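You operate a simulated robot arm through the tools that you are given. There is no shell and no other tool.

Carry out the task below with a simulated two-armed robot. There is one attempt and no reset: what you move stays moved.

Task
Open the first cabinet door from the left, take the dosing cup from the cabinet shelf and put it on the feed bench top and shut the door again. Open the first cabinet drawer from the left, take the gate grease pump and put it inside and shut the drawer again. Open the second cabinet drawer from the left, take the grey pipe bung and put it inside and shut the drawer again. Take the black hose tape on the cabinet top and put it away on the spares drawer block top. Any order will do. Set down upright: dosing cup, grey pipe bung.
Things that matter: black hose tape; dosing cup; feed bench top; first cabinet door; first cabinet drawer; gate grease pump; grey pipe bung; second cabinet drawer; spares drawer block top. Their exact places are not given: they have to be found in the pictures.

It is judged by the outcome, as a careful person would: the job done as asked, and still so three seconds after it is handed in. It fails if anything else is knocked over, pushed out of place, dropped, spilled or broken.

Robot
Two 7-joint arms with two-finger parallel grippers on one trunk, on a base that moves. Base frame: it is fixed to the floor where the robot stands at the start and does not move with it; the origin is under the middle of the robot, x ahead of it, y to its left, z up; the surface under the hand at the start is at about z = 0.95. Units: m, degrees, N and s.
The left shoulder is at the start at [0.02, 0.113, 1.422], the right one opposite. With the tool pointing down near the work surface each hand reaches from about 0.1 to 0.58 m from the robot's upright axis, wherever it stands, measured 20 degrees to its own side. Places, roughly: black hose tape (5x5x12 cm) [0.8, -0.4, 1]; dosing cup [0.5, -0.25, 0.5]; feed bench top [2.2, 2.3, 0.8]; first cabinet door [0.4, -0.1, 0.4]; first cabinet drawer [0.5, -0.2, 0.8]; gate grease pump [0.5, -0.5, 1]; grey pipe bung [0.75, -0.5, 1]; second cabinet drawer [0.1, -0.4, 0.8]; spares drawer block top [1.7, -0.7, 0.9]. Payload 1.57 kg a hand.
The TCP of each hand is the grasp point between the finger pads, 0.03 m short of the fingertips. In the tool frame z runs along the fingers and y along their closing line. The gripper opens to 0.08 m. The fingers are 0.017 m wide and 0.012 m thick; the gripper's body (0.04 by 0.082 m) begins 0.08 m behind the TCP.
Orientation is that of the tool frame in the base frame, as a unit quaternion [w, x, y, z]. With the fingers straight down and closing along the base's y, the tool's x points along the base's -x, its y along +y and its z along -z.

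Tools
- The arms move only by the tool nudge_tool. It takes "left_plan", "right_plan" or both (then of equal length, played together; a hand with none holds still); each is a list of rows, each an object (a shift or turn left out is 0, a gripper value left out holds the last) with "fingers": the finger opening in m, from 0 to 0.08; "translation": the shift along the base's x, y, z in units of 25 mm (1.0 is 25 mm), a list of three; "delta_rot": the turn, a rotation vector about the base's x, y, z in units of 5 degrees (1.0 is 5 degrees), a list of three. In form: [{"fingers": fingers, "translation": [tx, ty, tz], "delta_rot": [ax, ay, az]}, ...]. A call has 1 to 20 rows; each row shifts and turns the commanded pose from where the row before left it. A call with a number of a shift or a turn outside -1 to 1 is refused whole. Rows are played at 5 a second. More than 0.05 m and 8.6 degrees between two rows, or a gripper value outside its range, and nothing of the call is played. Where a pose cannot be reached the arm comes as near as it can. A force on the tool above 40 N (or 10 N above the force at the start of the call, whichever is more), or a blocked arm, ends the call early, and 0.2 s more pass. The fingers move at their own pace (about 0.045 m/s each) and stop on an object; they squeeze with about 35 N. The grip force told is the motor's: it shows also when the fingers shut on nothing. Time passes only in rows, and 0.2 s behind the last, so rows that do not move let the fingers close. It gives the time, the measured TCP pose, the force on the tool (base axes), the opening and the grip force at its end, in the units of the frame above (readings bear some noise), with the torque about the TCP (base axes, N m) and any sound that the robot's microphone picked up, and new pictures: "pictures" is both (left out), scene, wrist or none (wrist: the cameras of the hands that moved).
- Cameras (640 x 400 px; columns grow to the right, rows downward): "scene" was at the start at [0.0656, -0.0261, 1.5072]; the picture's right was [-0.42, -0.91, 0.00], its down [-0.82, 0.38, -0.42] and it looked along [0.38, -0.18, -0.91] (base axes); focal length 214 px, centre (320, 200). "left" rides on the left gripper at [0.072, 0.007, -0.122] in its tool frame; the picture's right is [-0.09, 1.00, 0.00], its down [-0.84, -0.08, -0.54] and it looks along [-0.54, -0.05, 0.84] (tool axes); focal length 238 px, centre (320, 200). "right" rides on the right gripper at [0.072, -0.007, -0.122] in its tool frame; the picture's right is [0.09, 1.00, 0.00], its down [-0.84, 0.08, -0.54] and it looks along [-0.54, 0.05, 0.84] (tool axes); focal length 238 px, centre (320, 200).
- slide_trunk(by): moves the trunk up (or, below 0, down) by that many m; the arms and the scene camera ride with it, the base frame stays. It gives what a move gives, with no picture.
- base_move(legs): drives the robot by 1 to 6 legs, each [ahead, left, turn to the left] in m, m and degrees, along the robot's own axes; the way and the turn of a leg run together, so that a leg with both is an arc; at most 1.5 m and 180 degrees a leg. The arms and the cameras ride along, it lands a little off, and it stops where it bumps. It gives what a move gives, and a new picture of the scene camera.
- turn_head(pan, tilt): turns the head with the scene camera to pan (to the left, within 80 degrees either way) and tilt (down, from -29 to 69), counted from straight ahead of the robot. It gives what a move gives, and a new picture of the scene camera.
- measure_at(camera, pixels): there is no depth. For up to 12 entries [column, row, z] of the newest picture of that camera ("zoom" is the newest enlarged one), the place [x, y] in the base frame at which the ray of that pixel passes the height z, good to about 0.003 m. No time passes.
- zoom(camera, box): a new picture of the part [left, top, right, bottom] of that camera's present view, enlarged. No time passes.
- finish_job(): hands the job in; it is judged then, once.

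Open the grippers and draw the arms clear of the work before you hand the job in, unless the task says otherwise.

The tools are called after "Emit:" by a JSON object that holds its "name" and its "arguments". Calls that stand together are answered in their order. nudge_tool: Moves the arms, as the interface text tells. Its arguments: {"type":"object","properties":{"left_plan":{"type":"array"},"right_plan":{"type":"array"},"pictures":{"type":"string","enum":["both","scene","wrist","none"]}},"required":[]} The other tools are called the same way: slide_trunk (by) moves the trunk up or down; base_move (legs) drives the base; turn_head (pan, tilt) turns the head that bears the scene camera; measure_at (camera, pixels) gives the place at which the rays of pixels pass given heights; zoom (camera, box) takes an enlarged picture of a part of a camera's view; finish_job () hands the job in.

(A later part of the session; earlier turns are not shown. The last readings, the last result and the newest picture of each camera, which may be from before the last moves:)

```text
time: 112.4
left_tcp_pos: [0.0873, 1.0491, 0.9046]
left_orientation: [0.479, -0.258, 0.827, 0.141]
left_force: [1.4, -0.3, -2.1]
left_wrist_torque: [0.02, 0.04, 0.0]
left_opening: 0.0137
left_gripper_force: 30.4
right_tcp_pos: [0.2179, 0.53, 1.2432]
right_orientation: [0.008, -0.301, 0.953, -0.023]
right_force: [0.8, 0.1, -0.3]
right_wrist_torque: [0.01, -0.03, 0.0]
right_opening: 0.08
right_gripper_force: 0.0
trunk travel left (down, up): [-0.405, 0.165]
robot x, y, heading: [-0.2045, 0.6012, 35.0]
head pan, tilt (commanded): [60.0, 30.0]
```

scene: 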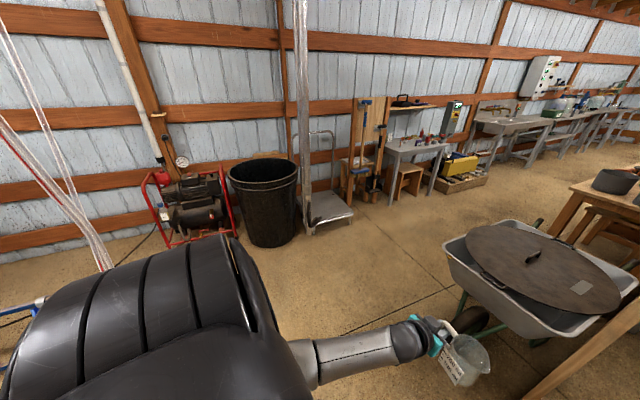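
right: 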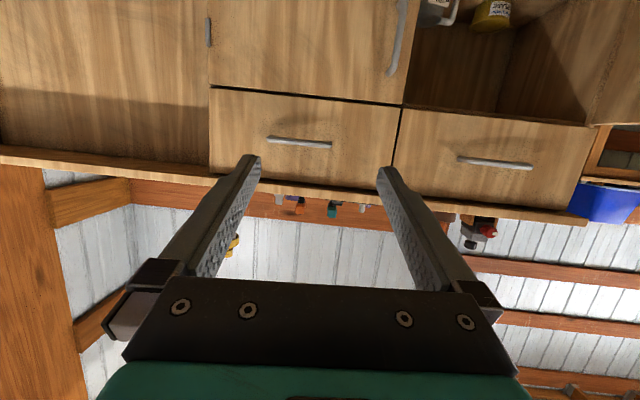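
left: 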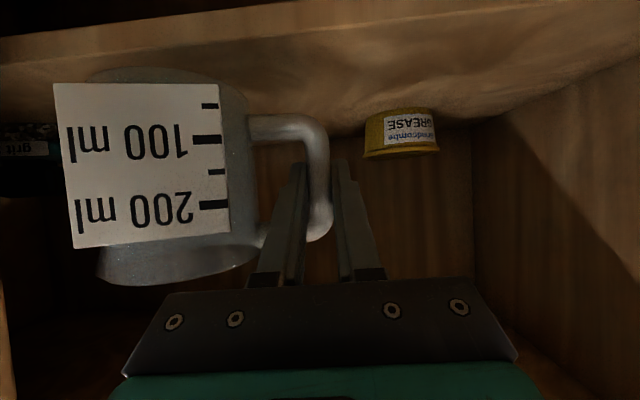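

The floor is free: the lane between wheelbarrow (q≈1.5) and trolley/tables (q≈2.4) is wide enough. I drive to the lane's start and align with it, then look ahead.

Emit:
{"name": "base_move", "arguments": {"legs": [[0.67, 1.24, 0], [0, 0, -7.3]]}}

Emit:
{"name": "turn_head", "arguments": {"pan": 0, "tilt": 25}}

```text
time: 119.9
left_tcp_pos: [0.0053, 2.3978, 0.904]
left_orientation: [0.488, -0.199, 0.843, 0.107]
left_force: [0.2, -0.7, -1.0]
left_wrist_torque: [0.03, 0.03, 0.02]
left_opening: 0.0139
left_gripper_force: 30.7
right_tcp_pos: [0.0597, 1.8641, 1.2432]
right_orientation: [0.006, -0.232, 0.972, -0.024]
right_force: [0.2, 0.4, 1.0]
right_wrist_torque: [0.03, 0.0, 0.01]
right_opening: 0.0801
right_gripper_force: 0.1
trunk travel left (down, up): [-0.405, 0.165]
robot x, y, heading: [-0.3517, 1.9928, 27.0]
head pan, tilt (commanded): [60.0, 30.0]
```

scene: 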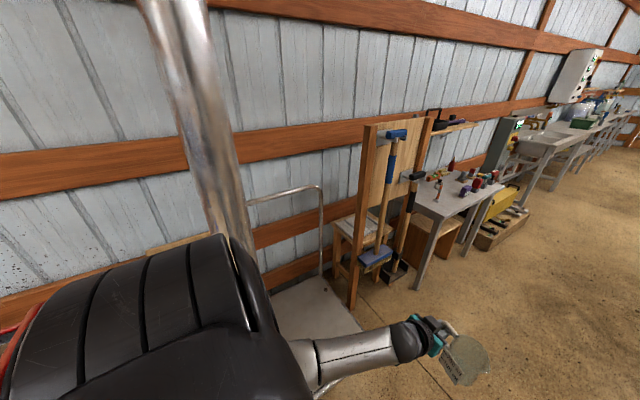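

```text
time: 121.2
left_tcp_pos: [0.0056, 2.3981, 0.9051]
left_orientation: [0.488, -0.2, 0.843, 0.108]
left_force: [-0.2, 0.7, -0.9]
left_wrist_torque: [0.05, 0.0, -0.04]
left_opening: 0.0138
left_gripper_force: 30.5
right_tcp_pos: [0.061, 1.8658, 1.2428]
right_orientation: [0.005, -0.233, 0.972, -0.024]
right_force: [-0.6, -0.7, -0.4]
right_wrist_torque: [-0.04, 0.02, 0.0]
right_opening: 0.0801
right_gripper_force: 0.1
trunk travel left (down, up): [-0.405, 0.165]
robot x, y, heading: [-0.3483, 1.9976, 27.0]
head pan, tilt (commanded): [0.0, 25.0]
```

scene: 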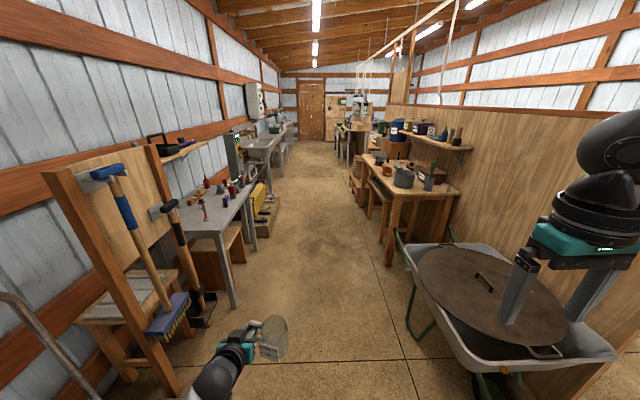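

I measure the lane's limits: broom frame foot (180,390), shelf/broom (210,325), table leg (235,305), wheelbarrow edge (400,240), bench corner (390,265 foot), (385,195 top).

Emit:
{"name": "measure_at", "arguments": {"camera": "scene", "pixels": [[180, 392, 0.0], [190, 320, 0.2], [210, 322, 0.0], [235, 305, 0.0], [398, 235, 0.5], [432, 340, 0.0], [389, 265, 0.0], [460, 195, 0.8], [388, 195, 0.8], [362, 160, 0.8], [270, 232, 0.2], [20, 290, 0.5]]}}

Emit:
{"name": "zoom", "arguments": {"camera": "scene", "box": [330, 100, 490, 280]}}

```text
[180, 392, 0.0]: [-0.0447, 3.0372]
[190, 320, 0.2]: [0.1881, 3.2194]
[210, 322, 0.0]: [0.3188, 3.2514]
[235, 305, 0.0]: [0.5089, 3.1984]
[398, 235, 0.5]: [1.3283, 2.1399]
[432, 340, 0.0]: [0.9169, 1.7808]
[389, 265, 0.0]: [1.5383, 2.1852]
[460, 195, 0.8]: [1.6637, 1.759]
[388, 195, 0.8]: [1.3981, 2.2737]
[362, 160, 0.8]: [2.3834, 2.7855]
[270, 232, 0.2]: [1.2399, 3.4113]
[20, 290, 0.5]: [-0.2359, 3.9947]
```

```text
2.22 times, centred on (410, 190) of scene
```

zoom: 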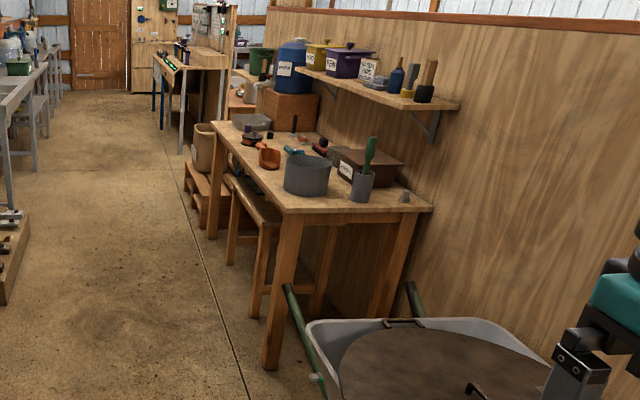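

The lane is clear. I drive forward 1.3 m along it, easing slightly right.

Emit:
{"name": "base_move", "arguments": {"legs": [[1.3, 0.0, 0.5]]}}

```text
time: 127.8
left_tcp_pos: [1.1726, 2.9893, 0.9037]
left_orientation: [0.489, -0.198, 0.843, 0.106]
left_force: [-0.9, -0.1, -0.8]
left_wrist_torque: [0.04, 0.01, -0.02]
left_opening: 0.0138
left_gripper_force: 30.7
right_tcp_pos: [1.2266, 2.4557, 1.2417]
right_orientation: [0.006, -0.232, 0.973, -0.024]
right_force: [0.8, -0.2, -0.2]
right_wrist_torque: [-0.02, 0.01, 0.01]
right_opening: 0.0799
right_gripper_force: 0.1
trunk travel left (down, up): [-0.405, 0.165]
robot x, y, heading: [0.818, 2.5895, 26.9]
head pan, tilt (commanded): [0.0, 25.0]
```

scene: 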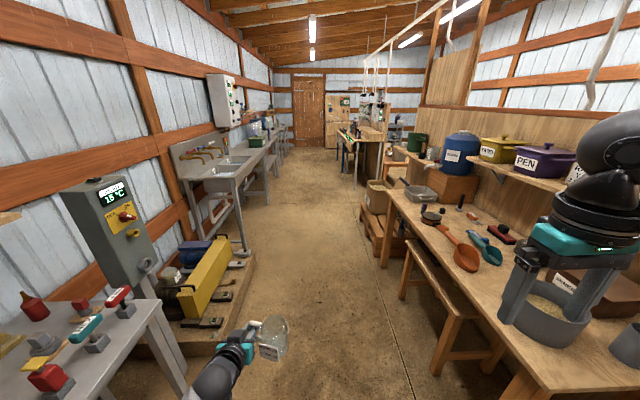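

The bench is now on the right with a clear stretch of top between the scoops (465,250) and the bucket (540,310). I zoom in and measure.

Emit:
{"name": "zoom", "arguments": {"camera": "scene", "box": [380, 160, 640, 380]}}

Emit:
{"name": "measure_at", "arguments": {"camera": "scene", "pixels": [[384, 188, 0.78], [550, 392, 0.78], [480, 300, 0.78], [490, 285, 0.78], [465, 265, 0.78], [490, 262, 0.78], [505, 325, 0.78], [600, 255, 0.78], [420, 222, 0.78], [430, 250, 0.45], [445, 315, 0.45]]}}

```text
1.82 times, centred on (510, 270) of scene
```

zoom: 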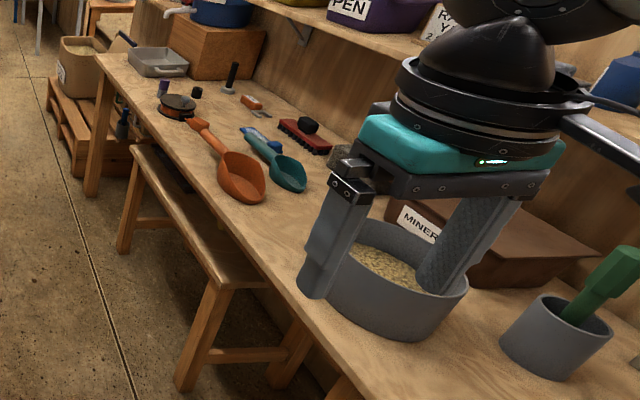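

```text
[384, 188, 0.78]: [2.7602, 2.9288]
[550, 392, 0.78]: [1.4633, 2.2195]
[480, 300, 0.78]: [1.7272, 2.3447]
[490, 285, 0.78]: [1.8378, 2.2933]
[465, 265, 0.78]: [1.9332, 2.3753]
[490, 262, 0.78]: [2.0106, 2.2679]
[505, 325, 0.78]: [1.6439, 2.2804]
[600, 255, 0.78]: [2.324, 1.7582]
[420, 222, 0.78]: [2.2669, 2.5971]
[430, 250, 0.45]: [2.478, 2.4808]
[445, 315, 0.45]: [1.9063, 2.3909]
```

I measure the bucket's and scoop's extents to choose a free spot between them.

Emit:
{"name": "measure_at", "arguments": {"camera": "zoom", "pixels": [[335, 305, 0.78], [395, 338, 0.78], [460, 315, 0.78], [250, 203, 0.78], [305, 190, 0.78], [290, 235, 0.78], [330, 245, 0.78], [305, 225, 0.78], [345, 255, 0.88], [185, 388, 0.0], [275, 385, 0.0]]}}

```text
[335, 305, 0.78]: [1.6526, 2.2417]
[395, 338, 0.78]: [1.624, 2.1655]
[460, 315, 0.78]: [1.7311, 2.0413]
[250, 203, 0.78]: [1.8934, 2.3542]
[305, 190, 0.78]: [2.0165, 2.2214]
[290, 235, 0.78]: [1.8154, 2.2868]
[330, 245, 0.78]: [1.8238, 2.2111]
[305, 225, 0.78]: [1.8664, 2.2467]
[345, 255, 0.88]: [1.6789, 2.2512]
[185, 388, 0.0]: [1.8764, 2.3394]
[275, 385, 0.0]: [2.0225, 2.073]
```

The gap between bucket and orange scoop is only about 0.14 m wide; I go further along and face the bench to choose a better free spot.

Emit:
{"name": "base_move", "arguments": {"legs": [[0.85, 0.02, 0], [0, 0, -89.0]]}}

Emit:
{"name": "turn_head", "arguments": {"pan": 0, "tilt": 42}}

```text
time: 136.1
left_tcp_pos: [1.9876, 2.637, 0.905]
left_orientation: [0.424, 0.446, 0.742, -0.264]
left_force: [-0.3, 0.4, -0.9]
left_wrist_torque: [0.02, -0.06, -0.03]
left_opening: 0.0137
left_gripper_force: 30.6
right_tcp_pos: [1.4555, 2.5702, 1.242]
right_orientation: [-0.013, 0.514, 0.857, -0.021]
right_force: [-0.8, 0.1, -0.5]
right_wrist_torque: [-0.07, -0.01, -0.01]
right_opening: 0.0802
right_gripper_force: 0.0
trunk travel left (down, up): [-0.405, 0.165]
robot x, y, heading: [1.577, 2.982, -61.8]
head pan, tilt (commanded): [0.0, 25.0]
```

scene: 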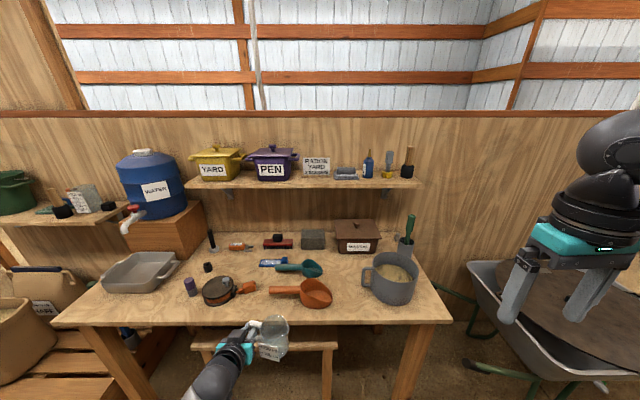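

```text
time: 136.8
left_tcp_pos: [1.9874, 2.6357, 0.9048]
left_orientation: [0.423, 0.447, 0.742, -0.265]
left_force: [-0.3, 0.2, 0.0]
left_wrist_torque: [0.05, -0.07, -0.02]
left_opening: 0.014
left_gripper_force: 30.5
right_tcp_pos: [1.4562, 2.57, 1.2419]
right_orientation: [-0.012, 0.514, 0.858, -0.021]
right_force: [-0.1, -0.7, 0.5]
right_wrist_torque: [0.03, 0.01, -0.04]
right_opening: 0.08
right_gripper_force: 0.0
trunk travel left (down, up): [-0.405, 0.165]
robot x, y, heading: [1.5787, 2.982, -61.9]
head pan, tilt (commanded): [0.0, 42.0]
```

scene: 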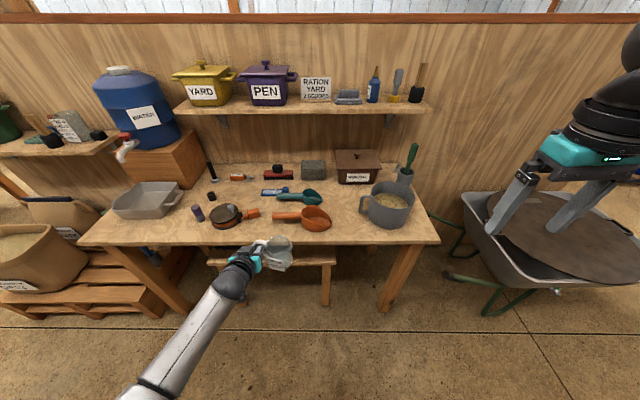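

The front view shows the whole feed bench. I zoom in on its top.

Emit:
{"name": "zoom", "arguments": {"camera": "scene", "box": [80, 150, 450, 260]}}

Emit:
{"name": "measure_at", "arguments": {"camera": "scene", "pixels": [[80, 244, 0.78], [250, 244, 0.78], [437, 244, 0.78], [437, 250, 0.78], [340, 200, 0.78], [345, 215, 0.78], [265, 225, 0.78], [180, 230, 0.78], [420, 225, 0.78], [360, 215, 0.78], [330, 218, 0.78], [240, 235, 0.78]]}}

```text
1.73 times, centred on (265, 205) of scene
```

zoom: 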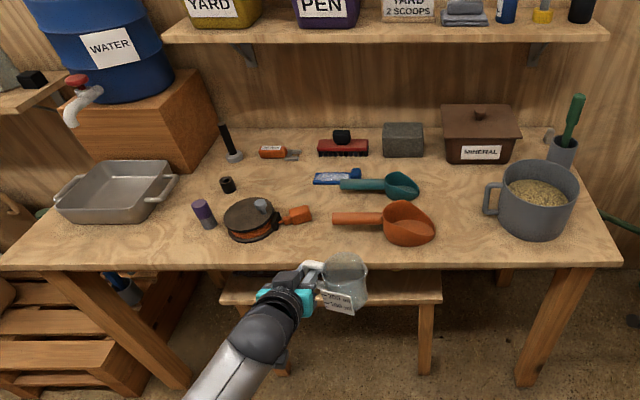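

```text
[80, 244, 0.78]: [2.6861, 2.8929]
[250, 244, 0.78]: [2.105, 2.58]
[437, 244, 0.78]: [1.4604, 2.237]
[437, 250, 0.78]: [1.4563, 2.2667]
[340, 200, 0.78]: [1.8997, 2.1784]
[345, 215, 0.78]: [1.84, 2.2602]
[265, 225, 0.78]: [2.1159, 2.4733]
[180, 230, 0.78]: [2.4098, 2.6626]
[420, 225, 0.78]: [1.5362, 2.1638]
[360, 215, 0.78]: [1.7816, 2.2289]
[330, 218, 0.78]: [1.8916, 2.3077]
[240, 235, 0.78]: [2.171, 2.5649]
```

The best free spot is the front-left strip before the grey tray, around scene (167,230). I check the pallet at the left and refine the bench height with a second camera height.

Emit:
{"name": "measure_at", "arguments": {"camera": "scene", "pixels": [[165, 300, 0.15], [150, 312, 0.1], [10, 315, 0.1], [190, 312, 0.0], [437, 244, 0.75], [437, 244, 0.8], [82, 244, 0.75], [82, 244, 0.8], [167, 230, 0.75], [167, 230, 0.8]]}}

Emit:
{"name": "slide_trunk", "arguments": {"by": 0.12}}

Emit:
{"name": "turn_head", "arguments": {"pan": 0, "tilt": 44}}

Emit:
{"name": "zoom", "arguments": {"camera": "scene", "box": [80, 160, 450, 270]}}

```text
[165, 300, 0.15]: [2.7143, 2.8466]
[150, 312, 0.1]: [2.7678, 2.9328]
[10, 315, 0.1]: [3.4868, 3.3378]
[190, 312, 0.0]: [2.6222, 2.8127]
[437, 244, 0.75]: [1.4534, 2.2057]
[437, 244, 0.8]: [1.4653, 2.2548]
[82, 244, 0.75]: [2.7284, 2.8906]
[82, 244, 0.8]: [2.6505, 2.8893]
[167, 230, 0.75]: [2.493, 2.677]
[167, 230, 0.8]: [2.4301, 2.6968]
```

```text
time: 138.3
left_tcp_pos: [1.9869, 2.6361, 1.0244]
left_orientation: [0.424, 0.447, 0.742, -0.265]
left_force: [-0.2, 0.1, -0.8]
left_wrist_torque: [0.0, -0.02, 0.0]
left_opening: 0.0137
left_gripper_force: 30.8
right_tcp_pos: [1.4551, 2.5712, 1.3619]
right_orientation: [-0.013, 0.513, 0.858, -0.02]
right_force: [-0.7, 0.8, -0.8]
right_wrist_torque: [-0.02, -0.01, 0.01]
right_opening: 0.0801
right_gripper_force: 0.1
trunk travel left (down, up): [-0.525, 0.045]
robot x, y, heading: [1.5814, 2.9826, -61.5]
head pan, tilt (commanded): [0.0, 42.0]
```

```text
time: 139.0
left_tcp_pos: [1.9864, 2.6372, 1.0245]
left_orientation: [0.424, 0.447, 0.742, -0.265]
left_force: [0.1, 0.0, -1.6]
left_wrist_torque: [-0.01, -0.01, 0.02]
left_opening: 0.0136
left_gripper_force: 30.2
right_tcp_pos: [1.4556, 2.5697, 1.3626]
right_orientation: [-0.013, 0.513, 0.858, -0.021]
right_force: [0.2, -0.4, -1.1]
right_wrist_torque: [-0.02, -0.01, 0.02]
right_opening: 0.0802
right_gripper_force: 0.1
trunk travel left (down, up): [-0.525, 0.045]
robot x, y, heading: [1.5788, 2.9808, -61.9]
head pan, tilt (commanded): [0.0, 44.0]
```

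scene: 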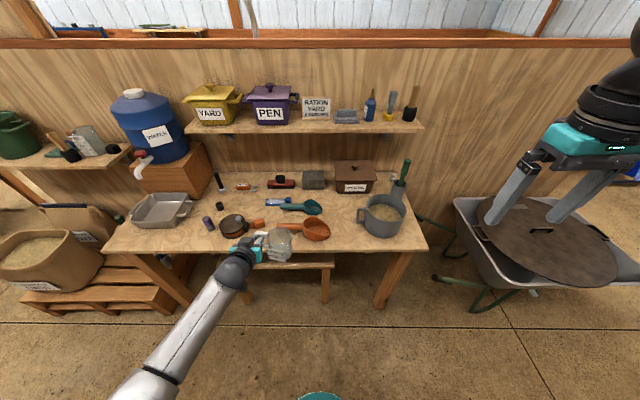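

```text
1.73 times, centred on (265, 215) of scene
```

zoom: 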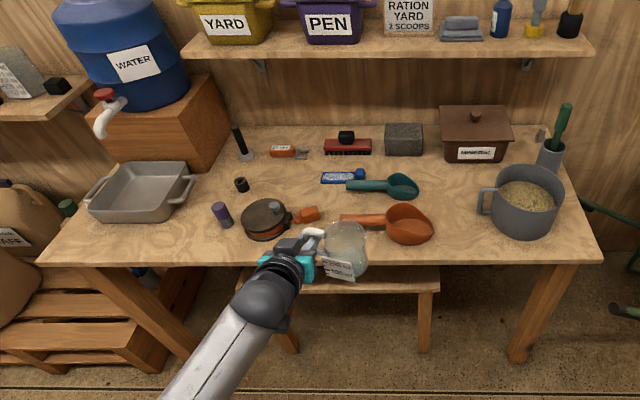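

I measure the bench's front corners here (zoom (598,257), (37,260)) for the height check.

Emit:
{"name": "measure_at", "arguments": {"camera": "zoom", "pixels": [[598, 257, 0.75], [598, 257, 0.8], [37, 261, 0.75], [37, 261, 0.8], [248, 159, 0.75], [248, 159, 0.8], [525, 235, 0.75], [525, 235, 0.8], [120, 240, 0.78], [70, 240, 0.78]]}}

```text
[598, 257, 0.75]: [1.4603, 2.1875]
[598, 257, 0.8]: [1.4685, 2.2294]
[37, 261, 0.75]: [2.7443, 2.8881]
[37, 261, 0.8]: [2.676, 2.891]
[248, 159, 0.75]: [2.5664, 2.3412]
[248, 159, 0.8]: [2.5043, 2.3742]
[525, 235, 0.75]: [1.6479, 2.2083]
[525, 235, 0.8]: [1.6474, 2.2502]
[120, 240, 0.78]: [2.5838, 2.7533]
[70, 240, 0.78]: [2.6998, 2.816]
```

The bench top is at about z=0.78 with its front edge at q≈1.30. I strafe left 0.55 m so the cup lines up with the free strip, then move forward 0.17 m.

Emit:
{"name": "base_move", "arguments": {"legs": [[0.0, 0.545, -0.4], [0.17, 0, 0]]}}

Emit:
{"name": "turn_head", "arguments": {"pan": 8, "tilt": 55}}

Emit:
{"name": "zoom", "arguments": {"camera": "scene", "box": [160, 120, 480, 320]}}

```text
time: 143.1
left_tcp_pos: [2.5399, 2.7377, 1.0242]
left_orientation: [0.424, 0.447, 0.742, -0.264]
left_force: [0.1, 0.4, -1.2]
left_wrist_torque: [0.02, -0.04, 0.01]
left_opening: 0.0136
left_gripper_force: 30.0
right_tcp_pos: [2.0085, 2.671, 1.3617]
right_orientation: [-0.013, 0.513, 0.858, -0.021]
right_force: [0.1, 0.3, -0.4]
right_wrist_torque: [0.04, 0.01, 0.04]
right_opening: 0.08
right_gripper_force: 0.0
trunk travel left (down, up): [-0.525, 0.045]
robot x, y, heading: [2.1321, 3.0841, -61.7]
head pan, tilt (commanded): [0.0, 44.0]
```

scene: 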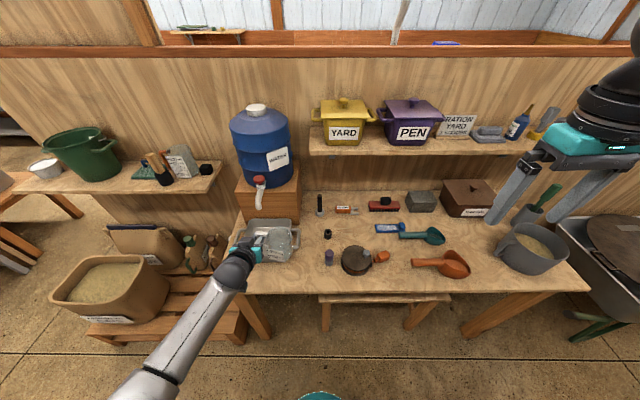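

```text
time: 143.9
left_tcp_pos: [2.5386, 2.7372, 1.0249]
left_orientation: [0.424, 0.447, 0.742, -0.265]
left_force: [-0.9, 0.1, -0.9]
left_wrist_torque: [0.01, -0.07, 0.0]
left_opening: 0.0139
left_gripper_force: 30.3
right_tcp_pos: [2.008, 2.6715, 1.3609]
right_orientation: [-0.012, 0.514, 0.858, -0.021]
right_force: [0.1, -0.1, 0.1]
right_wrist_torque: [-0.01, 0.01, 0.01]
right_opening: 0.08
right_gripper_force: 0.0
trunk travel left (down, up): [-0.525, 0.045]
robot x, y, heading: [2.1341, 3.0823, -61.8]
head pan, tilt (commanded): [8.0, 55.0]
```

scene: 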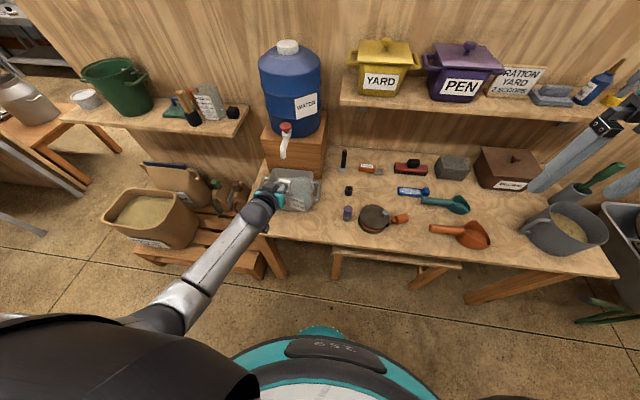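

```text
2.00 times, centred on (320, 220) of scene
```

zoom: 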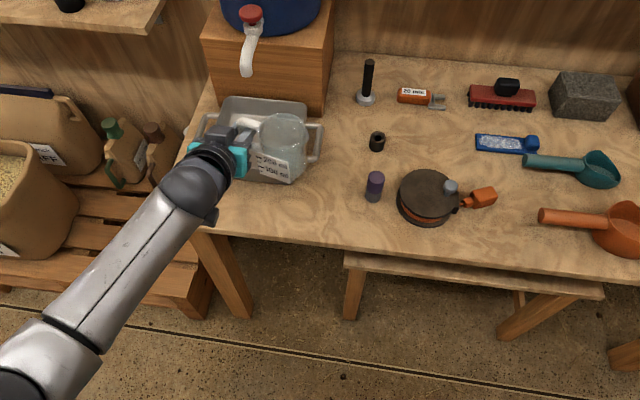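

I measure the free strip in front of the tray in this view (zoom (290,212)), tray front and bench edge, and compare with the cup's position.

Emit:
{"name": "measure_at", "arguments": {"camera": "zoom", "pixels": [[290, 212, 0.78], [290, 185, 0.78], [290, 236, 0.78], [375, 200, 0.78], [220, 232, 0.78], [290, 180, 0.97], [270, 160, 0.97], [305, 160, 0.97], [325, 130, 0.83]]}}

```text
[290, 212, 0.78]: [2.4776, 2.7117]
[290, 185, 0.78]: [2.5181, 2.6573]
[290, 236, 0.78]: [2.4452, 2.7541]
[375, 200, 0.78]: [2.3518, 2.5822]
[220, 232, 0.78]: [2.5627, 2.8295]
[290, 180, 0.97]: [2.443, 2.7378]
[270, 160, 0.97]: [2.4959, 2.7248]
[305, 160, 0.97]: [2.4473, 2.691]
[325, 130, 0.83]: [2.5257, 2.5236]
```

The cup is over the free strip within about a centimetre. I lower the trunk 0.15 m and then check before the last few centimetres.

Emit:
{"name": "slide_trunk", "arguments": {"by": -0.15}}

Emit:
{"name": "nudge_tool", "arguments": {"left_plan": [{"translation": [0.17, -0.33, 0]}, {"translation": [0, 0, 0]}]}}

Emit:
{"name": "zoom", "arguments": {"camera": "scene", "box": [200, 150, 440, 300]}}

```text
time: 145.6
left_tcp_pos: [2.5407, 2.7375, 0.8738]
left_orientation: [0.424, 0.447, 0.742, -0.265]
left_force: [-0.4, 0.2, -0.4]
left_wrist_torque: [0.02, -0.04, 0.02]
left_opening: 0.0138
left_gripper_force: 30.4
right_tcp_pos: [2.0082, 2.6699, 1.2129]
right_orientation: [-0.012, 0.513, 0.858, -0.021]
right_force: [-0.2, -0.6, 0.0]
right_wrist_torque: [-0.02, 0.03, -0.02]
right_opening: 0.0801
right_gripper_force: 0.0
trunk travel left (down, up): [-0.375, 0.195]
robot x, y, heading: [2.1301, 3.0791, -61.9]
head pan, tilt (commanded): [8.0, 55.0]
```

```text
time: 146.2
left_tcp_pos: [2.5442, 2.7286, 0.8737]
left_orientation: [0.424, 0.446, 0.742, -0.265]
left_force: [-0.3, -0.8, -1.9]
left_wrist_torque: [0.05, -0.05, -0.02]
left_opening: 0.0138
left_gripper_force: 30.4
right_tcp_pos: [2.0077, 2.6713, 1.213]
right_orientation: [-0.012, 0.513, 0.858, -0.021]
right_force: [0.4, 0.1, 0.0]
right_wrist_torque: [0.03, 0.0, -0.05]
right_opening: 0.0798
right_gripper_force: 0.0
trunk travel left (down, up): [-0.375, 0.195]
robot x, y, heading: [2.1337, 3.0855, -62.0]
head pan, tilt (commanded): [8.0, 55.0]
```

scene: 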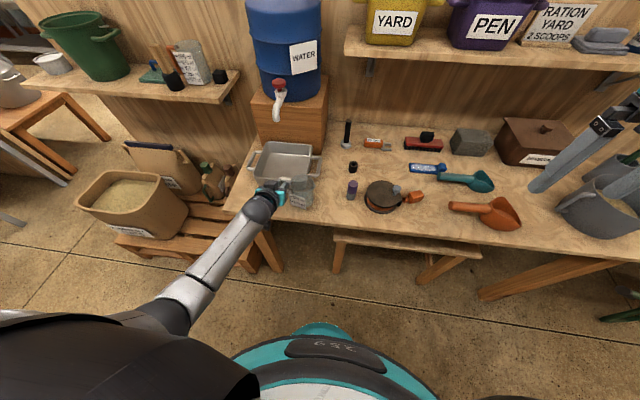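
left: 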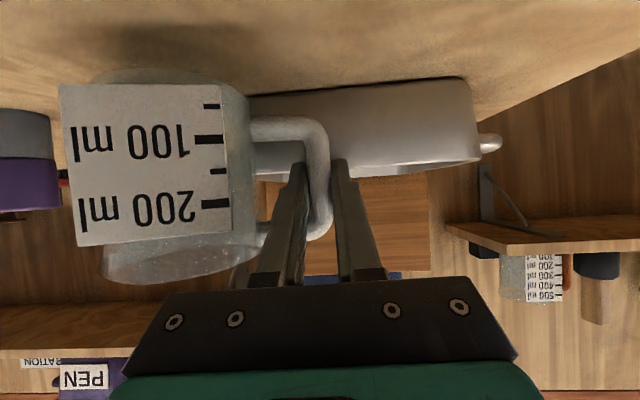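

```text
2.67 times, centred on (320, 225) of scene
```

zoom: 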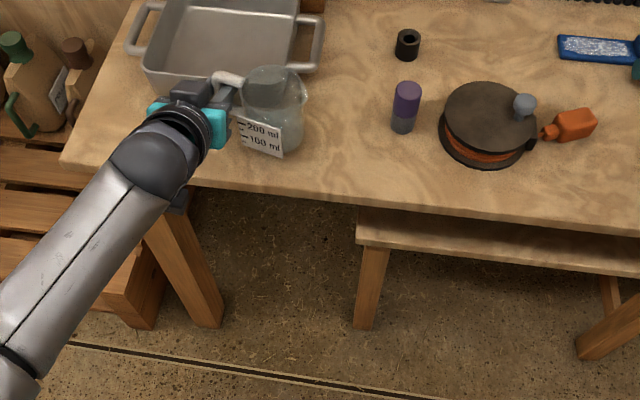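

The cup is about 4 cm above the free strip with the tray some 2 cm behind the fingertips. I lower gently with the arm until the force shows contact.

Emit:
{"name": "nudge_tool", "arguments": {"left_plan": [{"translation": [0, 0, -0.4]}, {"translation": [0, 0, -0.4]}, {"translation": [0, 0, -0.4]}], "pictures": "wrist"}}

```text
time: 147.0
left_tcp_pos: [2.5456, 2.7278, 0.8513]
left_orientation: [0.428, 0.445, 0.739, -0.269]
left_force: [5.5, -0.7, 21.1]
left_wrist_torque: [-0.17, 0.58, 0.0]
left_opening: 0.0146
left_gripper_force: 30.6
right_tcp_pos: [2.0077, 2.6729, 1.2123]
right_orientation: [-0.012, 0.514, 0.857, -0.022]
right_force: [0.0, -0.1, -0.2]
right_wrist_torque: [0.05, 0.0, 0.02]
right_opening: 0.08
right_gripper_force: 0.1
trunk travel left (down, up): [-0.375, 0.195]
robot x, y, heading: [2.1276, 3.0839, -61.7]
head pan, tilt (commanded): [8.0, 55.0]
```

left: 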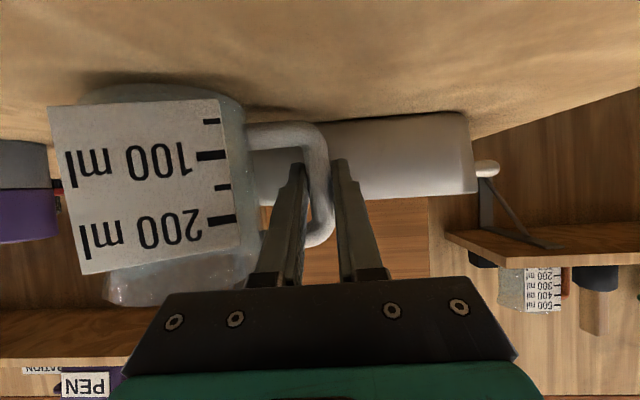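

Contact: 21 N upward at TCP z=0.851, so the bench top is at about 0.80. I ease the command up a little to take off the load, then look.

Emit:
{"name": "nudge_tool", "arguments": {"left_plan": [{"translation": [0, 0, 0.16]}, {"translation": [0, 0, 0.1]}], "pictures": "wrist"}}

```text
time: 147.6
left_tcp_pos: [2.5429, 2.729, 0.85]
left_orientation: [0.424, 0.446, 0.742, -0.266]
left_force: [2.2, -3.6, 11.1]
left_wrist_torque: [-0.42, 0.24, 0.11]
left_opening: 0.0141
left_gripper_force: 30.3
right_tcp_pos: [2.008, 2.6708, 1.2125]
right_orientation: [-0.012, 0.514, 0.858, -0.023]
right_force: [-0.7, 0.2, 0.5]
right_wrist_torque: [0.0, -0.01, -0.02]
right_opening: 0.0801
right_gripper_force: 0.0
trunk travel left (down, up): [-0.375, 0.195]
robot x, y, heading: [2.1295, 3.0831, -61.8]
head pan, tilt (commanded): [8.0, 55.0]
```

left: 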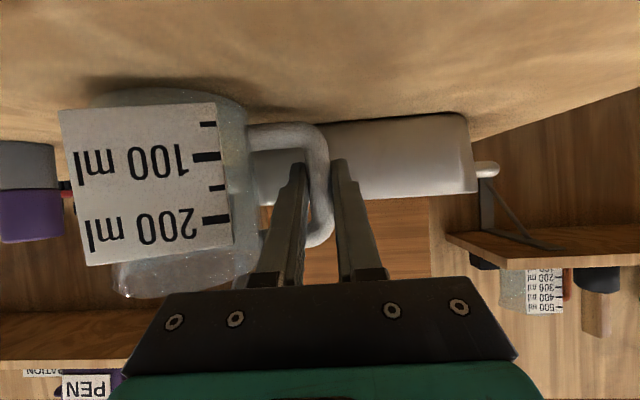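

Only a light load remains. I open the fingers to 0.03 to let the cup settle on its base.

Emit:
{"name": "nudge_tool", "arguments": {"left_plan": [{"fingers": 0.022}, {"fingers": 0.03}, {"fingers": 0.03}, {"fingers": 0.03}]}}

Emit:
{"name": "zoom", "arguments": {"camera": "scene", "box": [220, 140, 400, 260]}}

```text
time: 148.6
left_tcp_pos: [2.5425, 2.7305, 0.8505]
left_orientation: [0.423, 0.447, 0.742, -0.265]
left_force: [-0.2, 0.8, -0.6]
left_wrist_torque: [0.01, -0.03, -0.03]
left_opening: 0.03
left_gripper_force: 0.1
right_tcp_pos: [2.0086, 2.6719, 1.2125]
right_orientation: [-0.012, 0.514, 0.858, -0.021]
right_force: [-0.5, -0.3, 0.0]
right_wrist_torque: [0.0, 0.04, 0.02]
right_opening: 0.0802
right_gripper_force: 0.1
trunk travel left (down, up): [-0.375, 0.195]
robot x, y, heading: [2.131, 3.0858, -61.9]
head pan, tilt (commanded): [8.0, 55.0]
```

scene: 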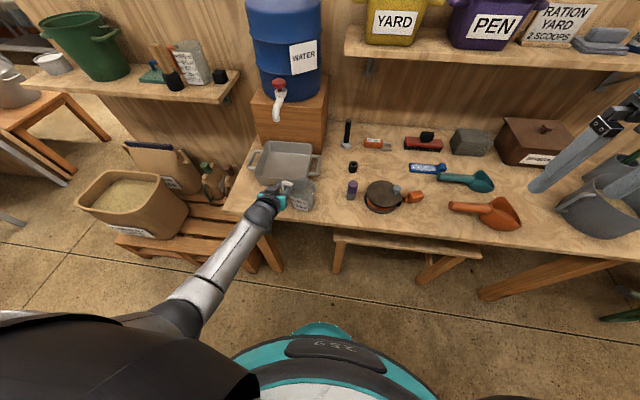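
left: 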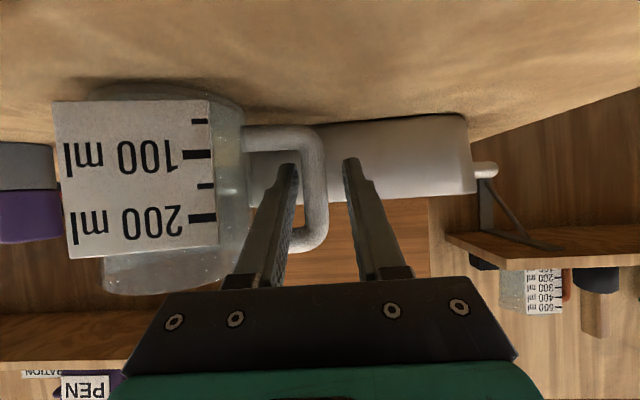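

```text
3.33 times, centred on (310, 200) of scene
```

zoom: 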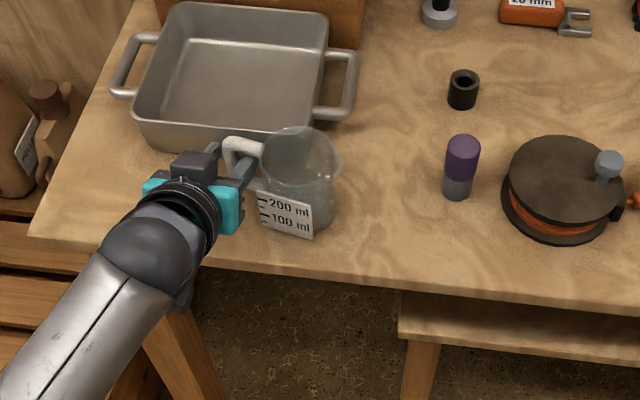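

The cup stands upright on the bench with the fingers free around its handle. I withdraw the fingers straight outward.

Emit:
{"name": "nudge_tool", "arguments": {"left_plan": [{"translation": [-0.28, 0.53, 0]}, {"translation": [-0.372, 0.708, 0]}, {"translation": [-0.372, 0.708, 0]}, {"translation": [-0.372, 0.708, 0]}, {"translation": [-0.372, 0.708, 0]}]}}

Emit:
{"name": "zoom", "arguments": {"camera": "scene", "box": [220, 140, 400, 260]}}

```text
time: 149.8
left_tcp_pos: [2.5, 2.8147, 0.8502]
left_orientation: [0.423, 0.447, 0.742, -0.265]
left_force: [1.3, 0.4, 0.4]
left_wrist_torque: [0.0, -0.01, -0.02]
left_opening: 0.03
left_gripper_force: 0.0
right_tcp_pos: [2.0064, 2.6724, 1.2116]
right_orientation: [-0.011, 0.513, 0.858, -0.021]
right_force: [-0.2, 0.0, -0.1]
right_wrist_torque: [0.03, 0.02, -0.01]
right_opening: 0.0799
right_gripper_force: 0.1
trunk travel left (down, up): [-0.375, 0.195]
robot x, y, heading: [2.1336, 3.0799, -61.6]
head pan, tilt (commanded): [8.0, 55.0]
```

scene: 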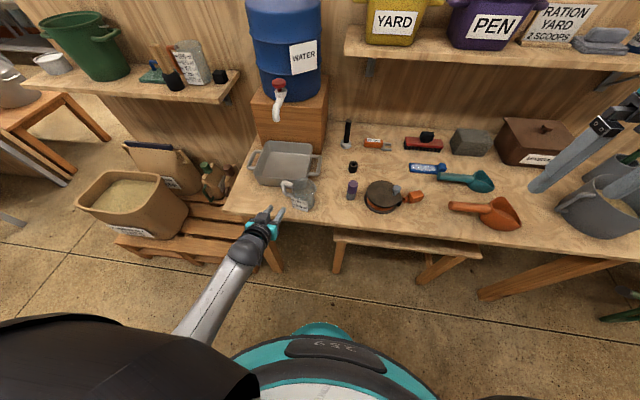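
left: 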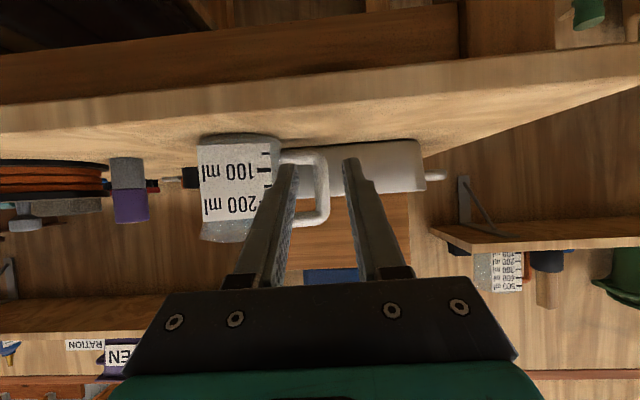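

```text
3.33 times, centred on (310, 200) of scene
```

zoom: 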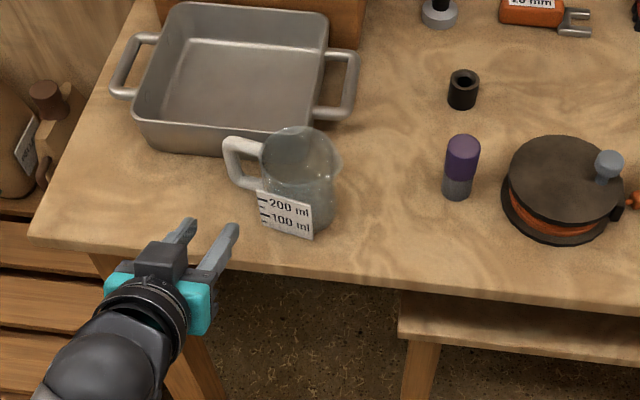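

The dosing cup stands on the feed bench, upright. I raise the trunk a little, back off, and strafe right along the lane back toward the cabinet.

Emit:
{"name": "slide_trunk", "arguments": {"by": 0.12}}

Emit:
{"name": "base_move", "arguments": {"legs": [[-0.19, 0, -0.6], [0, -1.5, 0]]}}

```text
time: 151.3
left_tcp_pos: [2.4998, 2.8135, 0.9714]
left_orientation: [0.424, 0.447, 0.742, -0.265]
left_force: [-0.2, -0.5, 0.0]
left_wrist_torque: [-0.01, 0.01, 0.01]
left_opening: 0.0298
left_gripper_force: 0.0
right_tcp_pos: [2.0073, 2.6709, 1.3322]
right_orientation: [-0.012, 0.513, 0.858, -0.021]
right_force: [-0.2, -0.9, 0.2]
right_wrist_torque: [-0.01, 0.0, -0.01]
right_opening: 0.0798
right_gripper_force: 0.0
trunk travel left (down, up): [-0.495, 0.075]
robot x, y, heading: [2.1319, 3.0847, -61.9]
head pan, tilt (commanded): [8.0, 55.0]
```

```text
time: 159.9
left_tcp_pos: [1.0671, 2.2864, 0.9719]
left_orientation: [0.419, 0.461, 0.733, -0.273]
left_force: [0.3, 0.1, -0.1]
left_wrist_torque: [-0.01, 0.01, 0.01]
left_opening: 0.03
left_gripper_force: 0.2
right_tcp_pos: [0.5703, 2.1629, 1.3326]
right_orientation: [-0.013, 0.529, 0.848, -0.021]
right_force: [-0.5, -0.4, -0.4]
right_wrist_torque: [0.0, 0.0, -0.01]
right_opening: 0.0801
right_gripper_force: 0.0
trunk travel left (down, up): [-0.495, 0.075]
robot x, y, heading: [0.7124, 2.5647, -63.8]
head pan, tilt (commanded): [8.0, 55.0]
```

scene: 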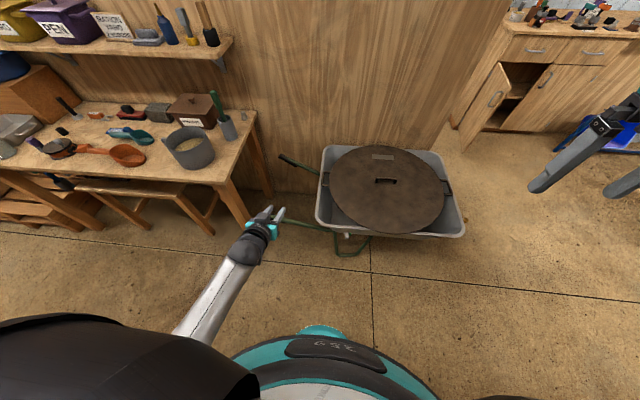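

Still in the lane at a≈1.82. I correct the heading by 1.5° and strafe another 1.5 m.

Emit:
{"name": "base_move", "arguments": {"legs": [[0, 0, 1.5], [0, -1.5, 0]]}}

Emit:
{"name": "turn_head", "arguments": {"pan": 0, "tilt": 35}}

```text
time: 167.7
left_tcp_pos: [-0.2323, 1.5855, 0.9707]
left_orientation: [0.428, 0.435, 0.749, -0.258]
left_force: [0.3, 0.3, 0.4]
left_wrist_torque: [0.0, -0.01, 0.01]
left_opening: 0.03
left_gripper_force: 0.1
right_tcp_pos: [-0.7194, 1.4257, 1.3322]
right_orientation: [-0.012, 0.499, 0.866, -0.022]
right_force: [-0.3, -0.1, -0.1]
right_wrist_torque: [-0.01, 0.01, -0.02]
right_opening: 0.0799
right_gripper_force: 0.1
trunk travel left (down, up): [-0.495, 0.075]
robot x, y, heading: [-0.6073, 1.8427, -59.9]
head pan, tilt (commanded): [8.0, 55.0]
```

scene: 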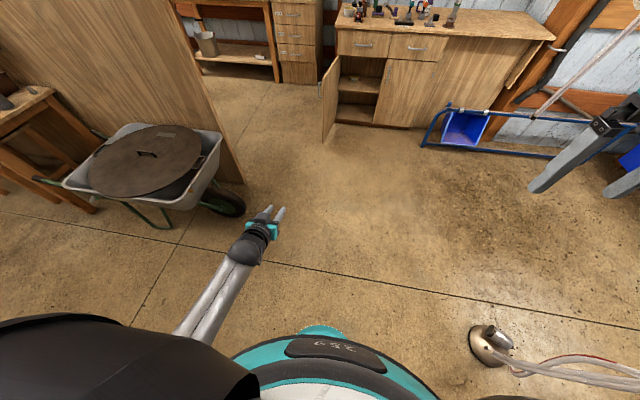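

```text
time: 168.5
left_tcp_pos: [-0.2317, 1.5854, 0.9714]
left_orientation: [0.429, 0.435, 0.749, -0.258]
left_force: [-0.1, -0.2, 0.4]
left_wrist_torque: [-0.02, 0.0, -0.02]
left_opening: 0.03
left_gripper_force: 0.0
right_tcp_pos: [-0.7186, 1.4272, 1.3325]
right_orientation: [-0.012, 0.498, 0.867, -0.021]
right_force: [0.9, -0.4, 0.4]
right_wrist_torque: [0.01, -0.04, 0.01]
right_opening: 0.08
right_gripper_force: 0.0
trunk travel left (down, up): [-0.495, 0.075]
robot x, y, heading: [-0.6111, 1.8442, -59.9]
head pan, tilt (commanded): [0.0, 35.0]
```

scene: 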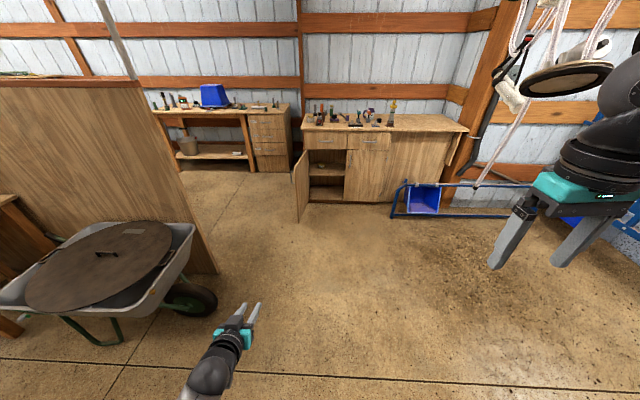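

I'm 2.2 m in front of the cabinet with the door still open. I square up and drive forward 1.22 m, stopping well short of the door.

Emit:
{"name": "base_move", "arguments": {"legs": [[0, 0, -2.4], [1.22, 0.03, 0]]}}

```text
time: 175.0
left_tcp_pos: [0.3314, 0.5069, 0.9721]
left_orientation: [0.421, 0.457, 0.736, -0.271]
left_force: [0.1, 0.6, 0.4]
left_wrist_torque: [-0.02, -0.01, -0.01]
left_opening: 0.0301
left_gripper_force: 0.0
right_tcp_pos: [-0.1634, 0.3772, 1.3326]
right_orientation: [-0.013, 0.524, 0.851, -0.02]
right_force: [0.0, 0.6, -0.4]
right_wrist_torque: [-0.03, 0.02, -0.02]
right_opening: 0.0801
right_gripper_force: 0.0
trunk travel left (down, up): [-0.495, 0.075]
robot x, y, heading: [-0.0295, 0.7863, -63.3]
head pan, tilt (commanded): [0.0, 35.0]
```

scene: 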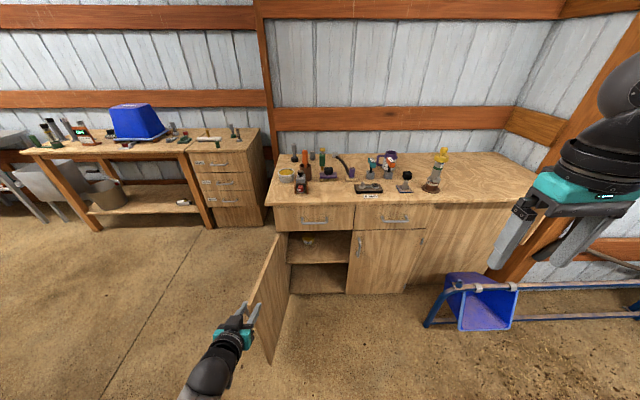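

The robot is at s≈0.25, d≈0.97 and the left hand is near the door's free end. I move the left hand 0.2 m to the left (outside of the door) and close its fingers.

Emit:
{"name": "nudge_tool", "arguments": {"left_plan": [{"fingers": 0.0, "translation": [0.885, 0.465, 0]}, {"translation": [0.885, 0.465, 0]}, {"translation": [0.885, 0.465, 0]}, {"translation": [0.885, 0.465, 0]}, {"translation": [0.885, 0.465, 0]}, {"translation": [0.885, 0.465, 0]}, {"translation": [0.885, 0.465, 0]}, {"translation": [0.885, 0.465, 0]}], "pictures": "none"}}

Emit:
{"name": "slide_trunk", "arguments": {"by": -0.37}}

Emit:
{"name": "turn_head", "arguments": {"pan": 20, "tilt": 40}}

```text
time: 176.8
left_tcp_pos: [0.5065, 0.6005, 0.9707]
left_orientation: [0.42, 0.456, 0.736, -0.271]
left_force: [0.2, -1.7, 0.2]
left_wrist_torque: [0.0, 0.0, 0.0]
left_opening: 0.0001
left_gripper_force: 21.4
right_tcp_pos: [-0.1632, 0.3776, 1.3338]
right_orientation: [-0.013, 0.524, 0.852, -0.022]
right_force: [0.4, 0.5, 0.4]
right_wrist_torque: [0.01, -0.01, -0.02]
right_opening: 0.08
right_gripper_force: 0.0
trunk travel left (down, up): [-0.495, 0.075]
robot x, y, heading: [-0.0327, 0.7839, -63.4]
head pan, tilt (commanded): [0.0, 35.0]
```

```text
time: 180.4
left_tcp_pos: [0.5065, 0.6017, 0.6024]
left_orientation: [0.42, 0.457, 0.736, -0.271]
left_force: [-0.5, 0.3, -0.8]
left_wrist_torque: [0.02, -0.05, -0.01]
left_opening: 0.0001
left_gripper_force: 21.4
right_tcp_pos: [-0.1644, 0.3762, 0.9633]
right_orientation: [-0.013, 0.523, 0.852, -0.021]
right_force: [0.0, -0.5, -0.1]
right_wrist_torque: [0.02, 0.01, -0.02]
right_opening: 0.0798
right_gripper_force: 0.1
trunk travel left (down, up): [-0.125, 0.445]
robot x, y, heading: [-0.0318, 0.7866, -63.5]
head pan, tilt (commanded): [0.0, 35.0]
```

```text
time: 181.2
left_tcp_pos: [0.5057, 0.6022, 0.6019]
left_orientation: [0.42, 0.457, 0.735, -0.271]
left_force: [0.1, 0.4, 0.3]
left_wrist_torque: [0.02, 0.0, 0.01]
left_opening: 0.0
left_gripper_force: 20.8
right_tcp_pos: [-0.1641, 0.3762, 0.9619]
right_orientation: [-0.012, 0.524, 0.851, -0.021]
right_force: [0.5, 0.3, -0.3]
right_wrist_torque: [0.04, 0.0, 0.03]
right_opening: 0.0803
right_gripper_force: 0.1
trunk travel left (down, up): [-0.125, 0.445]
robot x, y, heading: [-0.0313, 0.7875, -63.0]
head pan, tilt (commanded): [20.0, 40.0]
```

scene: 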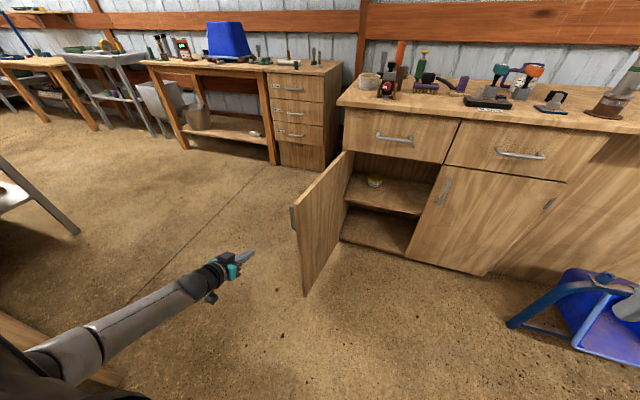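

The door's handle sticks out on this side at z 0.56–0.69, so I lower the hand below it (trunk down, TCP about 0.45) and drive forward 0.22 m alongside the door.

Emit:
{"name": "slide_trunk", "arguments": {"by": -0.12}}

Emit:
{"name": "nudge_tool", "arguments": {"left_plan": [{"translation": [0, 0, -0.6]}, {"translation": [0, 0, -0.6]}], "pictures": "none"}}

Emit:
{"name": "base_move", "arguments": {"legs": [[0.22, 0.0, 1.0]]}}

```text
time: 182.7
left_tcp_pos: [0.5064, 0.6015, 0.4819]
left_orientation: [0.422, 0.456, 0.736, -0.271]
left_force: [0.2, -0.6, -0.6]
left_wrist_torque: [0.03, -0.01, -0.03]
left_opening: 0.0
left_gripper_force: 21.3
right_tcp_pos: [-0.1635, 0.3776, 0.8426]
right_orientation: [-0.012, 0.524, 0.852, -0.022]
right_force: [0.5, -0.6, 0.5]
right_wrist_torque: [-0.02, 0.03, 0.0]
right_opening: 0.0801
right_gripper_force: 0.2
trunk travel left (down, up): [-0.005, 0.565]
robot x, y, heading: [-0.0305, 0.7856, -63.2]
head pan, tilt (commanded): [20.0, 40.0]
```

```text
time: 183.3
left_tcp_pos: [0.5061, 0.6005, 0.4519]
left_orientation: [0.421, 0.456, 0.736, -0.27]
left_force: [0.4, 0.1, -0.8]
left_wrist_torque: [0.0, -0.02, 0.01]
left_opening: 0.0002
left_gripper_force: 21.3
right_tcp_pos: [-0.1638, 0.3759, 0.843]
right_orientation: [-0.013, 0.523, 0.852, -0.021]
right_force: [-0.3, 0.0, 0.4]
right_wrist_torque: [-0.01, -0.03, 0.03]
right_opening: 0.08
right_gripper_force: 0.1
trunk travel left (down, up): [-0.005, 0.565]
robot x, y, heading: [-0.0278, 0.7869, -63.1]
head pan, tilt (commanded): [20.0, 40.0]
```

```text
time: 185.0
left_tcp_pos: [0.6096, 0.4168, 0.4525]
left_orientation: [0.423, 0.449, 0.741, -0.266]
left_force: [0.1, 0.3, -0.1]
left_wrist_torque: [0.02, 0.0, 0.0]
left_opening: 0.0002
left_gripper_force: 21.3
right_tcp_pos: [-0.0562, 0.1797, 0.8426]
right_orientation: [-0.011, 0.515, 0.857, -0.022]
right_force: [0.1, -0.1, 0.4]
right_wrist_torque: [-0.01, -0.02, 0.0]
right_opening: 0.0798
right_gripper_force: 0.0
trunk travel left (down, up): [-0.005, 0.565]
robot x, y, heading: [0.0724, 0.5837, -62.3]
head pan, tilt (commanded): [20.0, 40.0]
```

scene: 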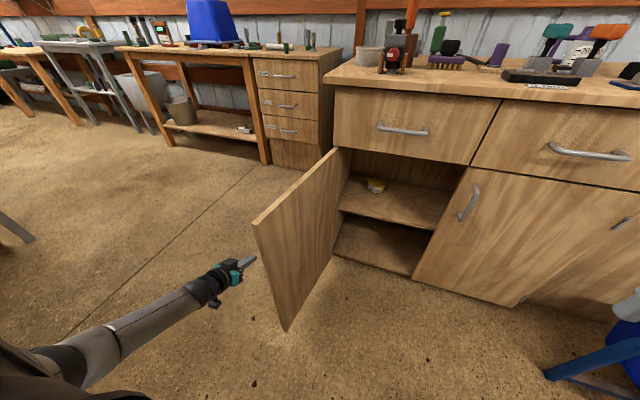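

The hand is beside the door's outer face below the handle. I push to the right along the closing arc.

Emit:
{"name": "nudge_tool", "arguments": {"left_plan": [{"translation": [-0.726, -0.458, 0]}, {"translation": [-0.726, -0.458, 0]}, {"translation": [-0.726, -0.458, 0]}, {"translation": [-0.726, -0.458, 0]}, {"translation": [-0.726, -0.458, 0]}, {"translation": [-0.726, -0.458, 0]}, {"translation": [-0.726, -0.458, 0]}, {"translation": [-0.671, -0.374, 0]}, {"translation": [-0.671, -0.374, 0]}, {"translation": [-0.671, -0.374, 0]}, {"translation": [-0.593, -0.488, 0]}, {"translation": [-0.593, -0.488, 0]}, {"translation": [-0.593, -0.488, 0]}]}}

```text
time: 187.8
left_tcp_pos: [0.3875, 0.2711, 0.4507]
left_orientation: [0.423, 0.45, 0.74, -0.266]
left_force: [0.5, -0.2, 0.3]
left_wrist_torque: [-0.01, 0.03, -0.03]
left_opening: 0.0
left_gripper_force: 21.2
right_tcp_pos: [-0.0554, 0.1796, 0.8431]
right_orientation: [-0.012, 0.515, 0.857, -0.021]
right_force: [-0.1, -0.1, -0.5]
right_wrist_torque: [-0.03, 0.02, -0.03]
right_opening: 0.08
right_gripper_force: 0.1
trunk travel left (down, up): [-0.005, 0.565]
robot x, y, heading: [0.0709, 0.5908, -62.1]
head pan, tilt (commanded): [20.0, 40.0]
```

scene: 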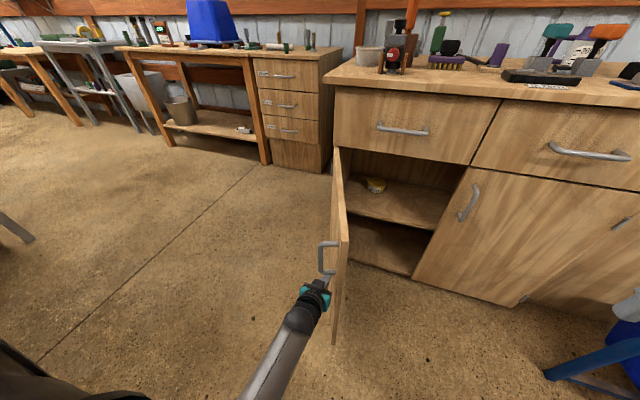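
left: 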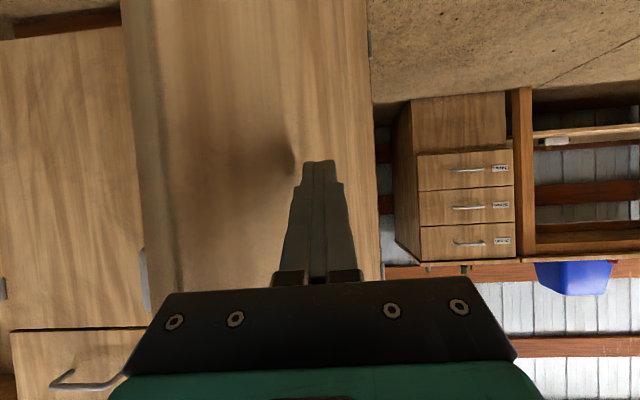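

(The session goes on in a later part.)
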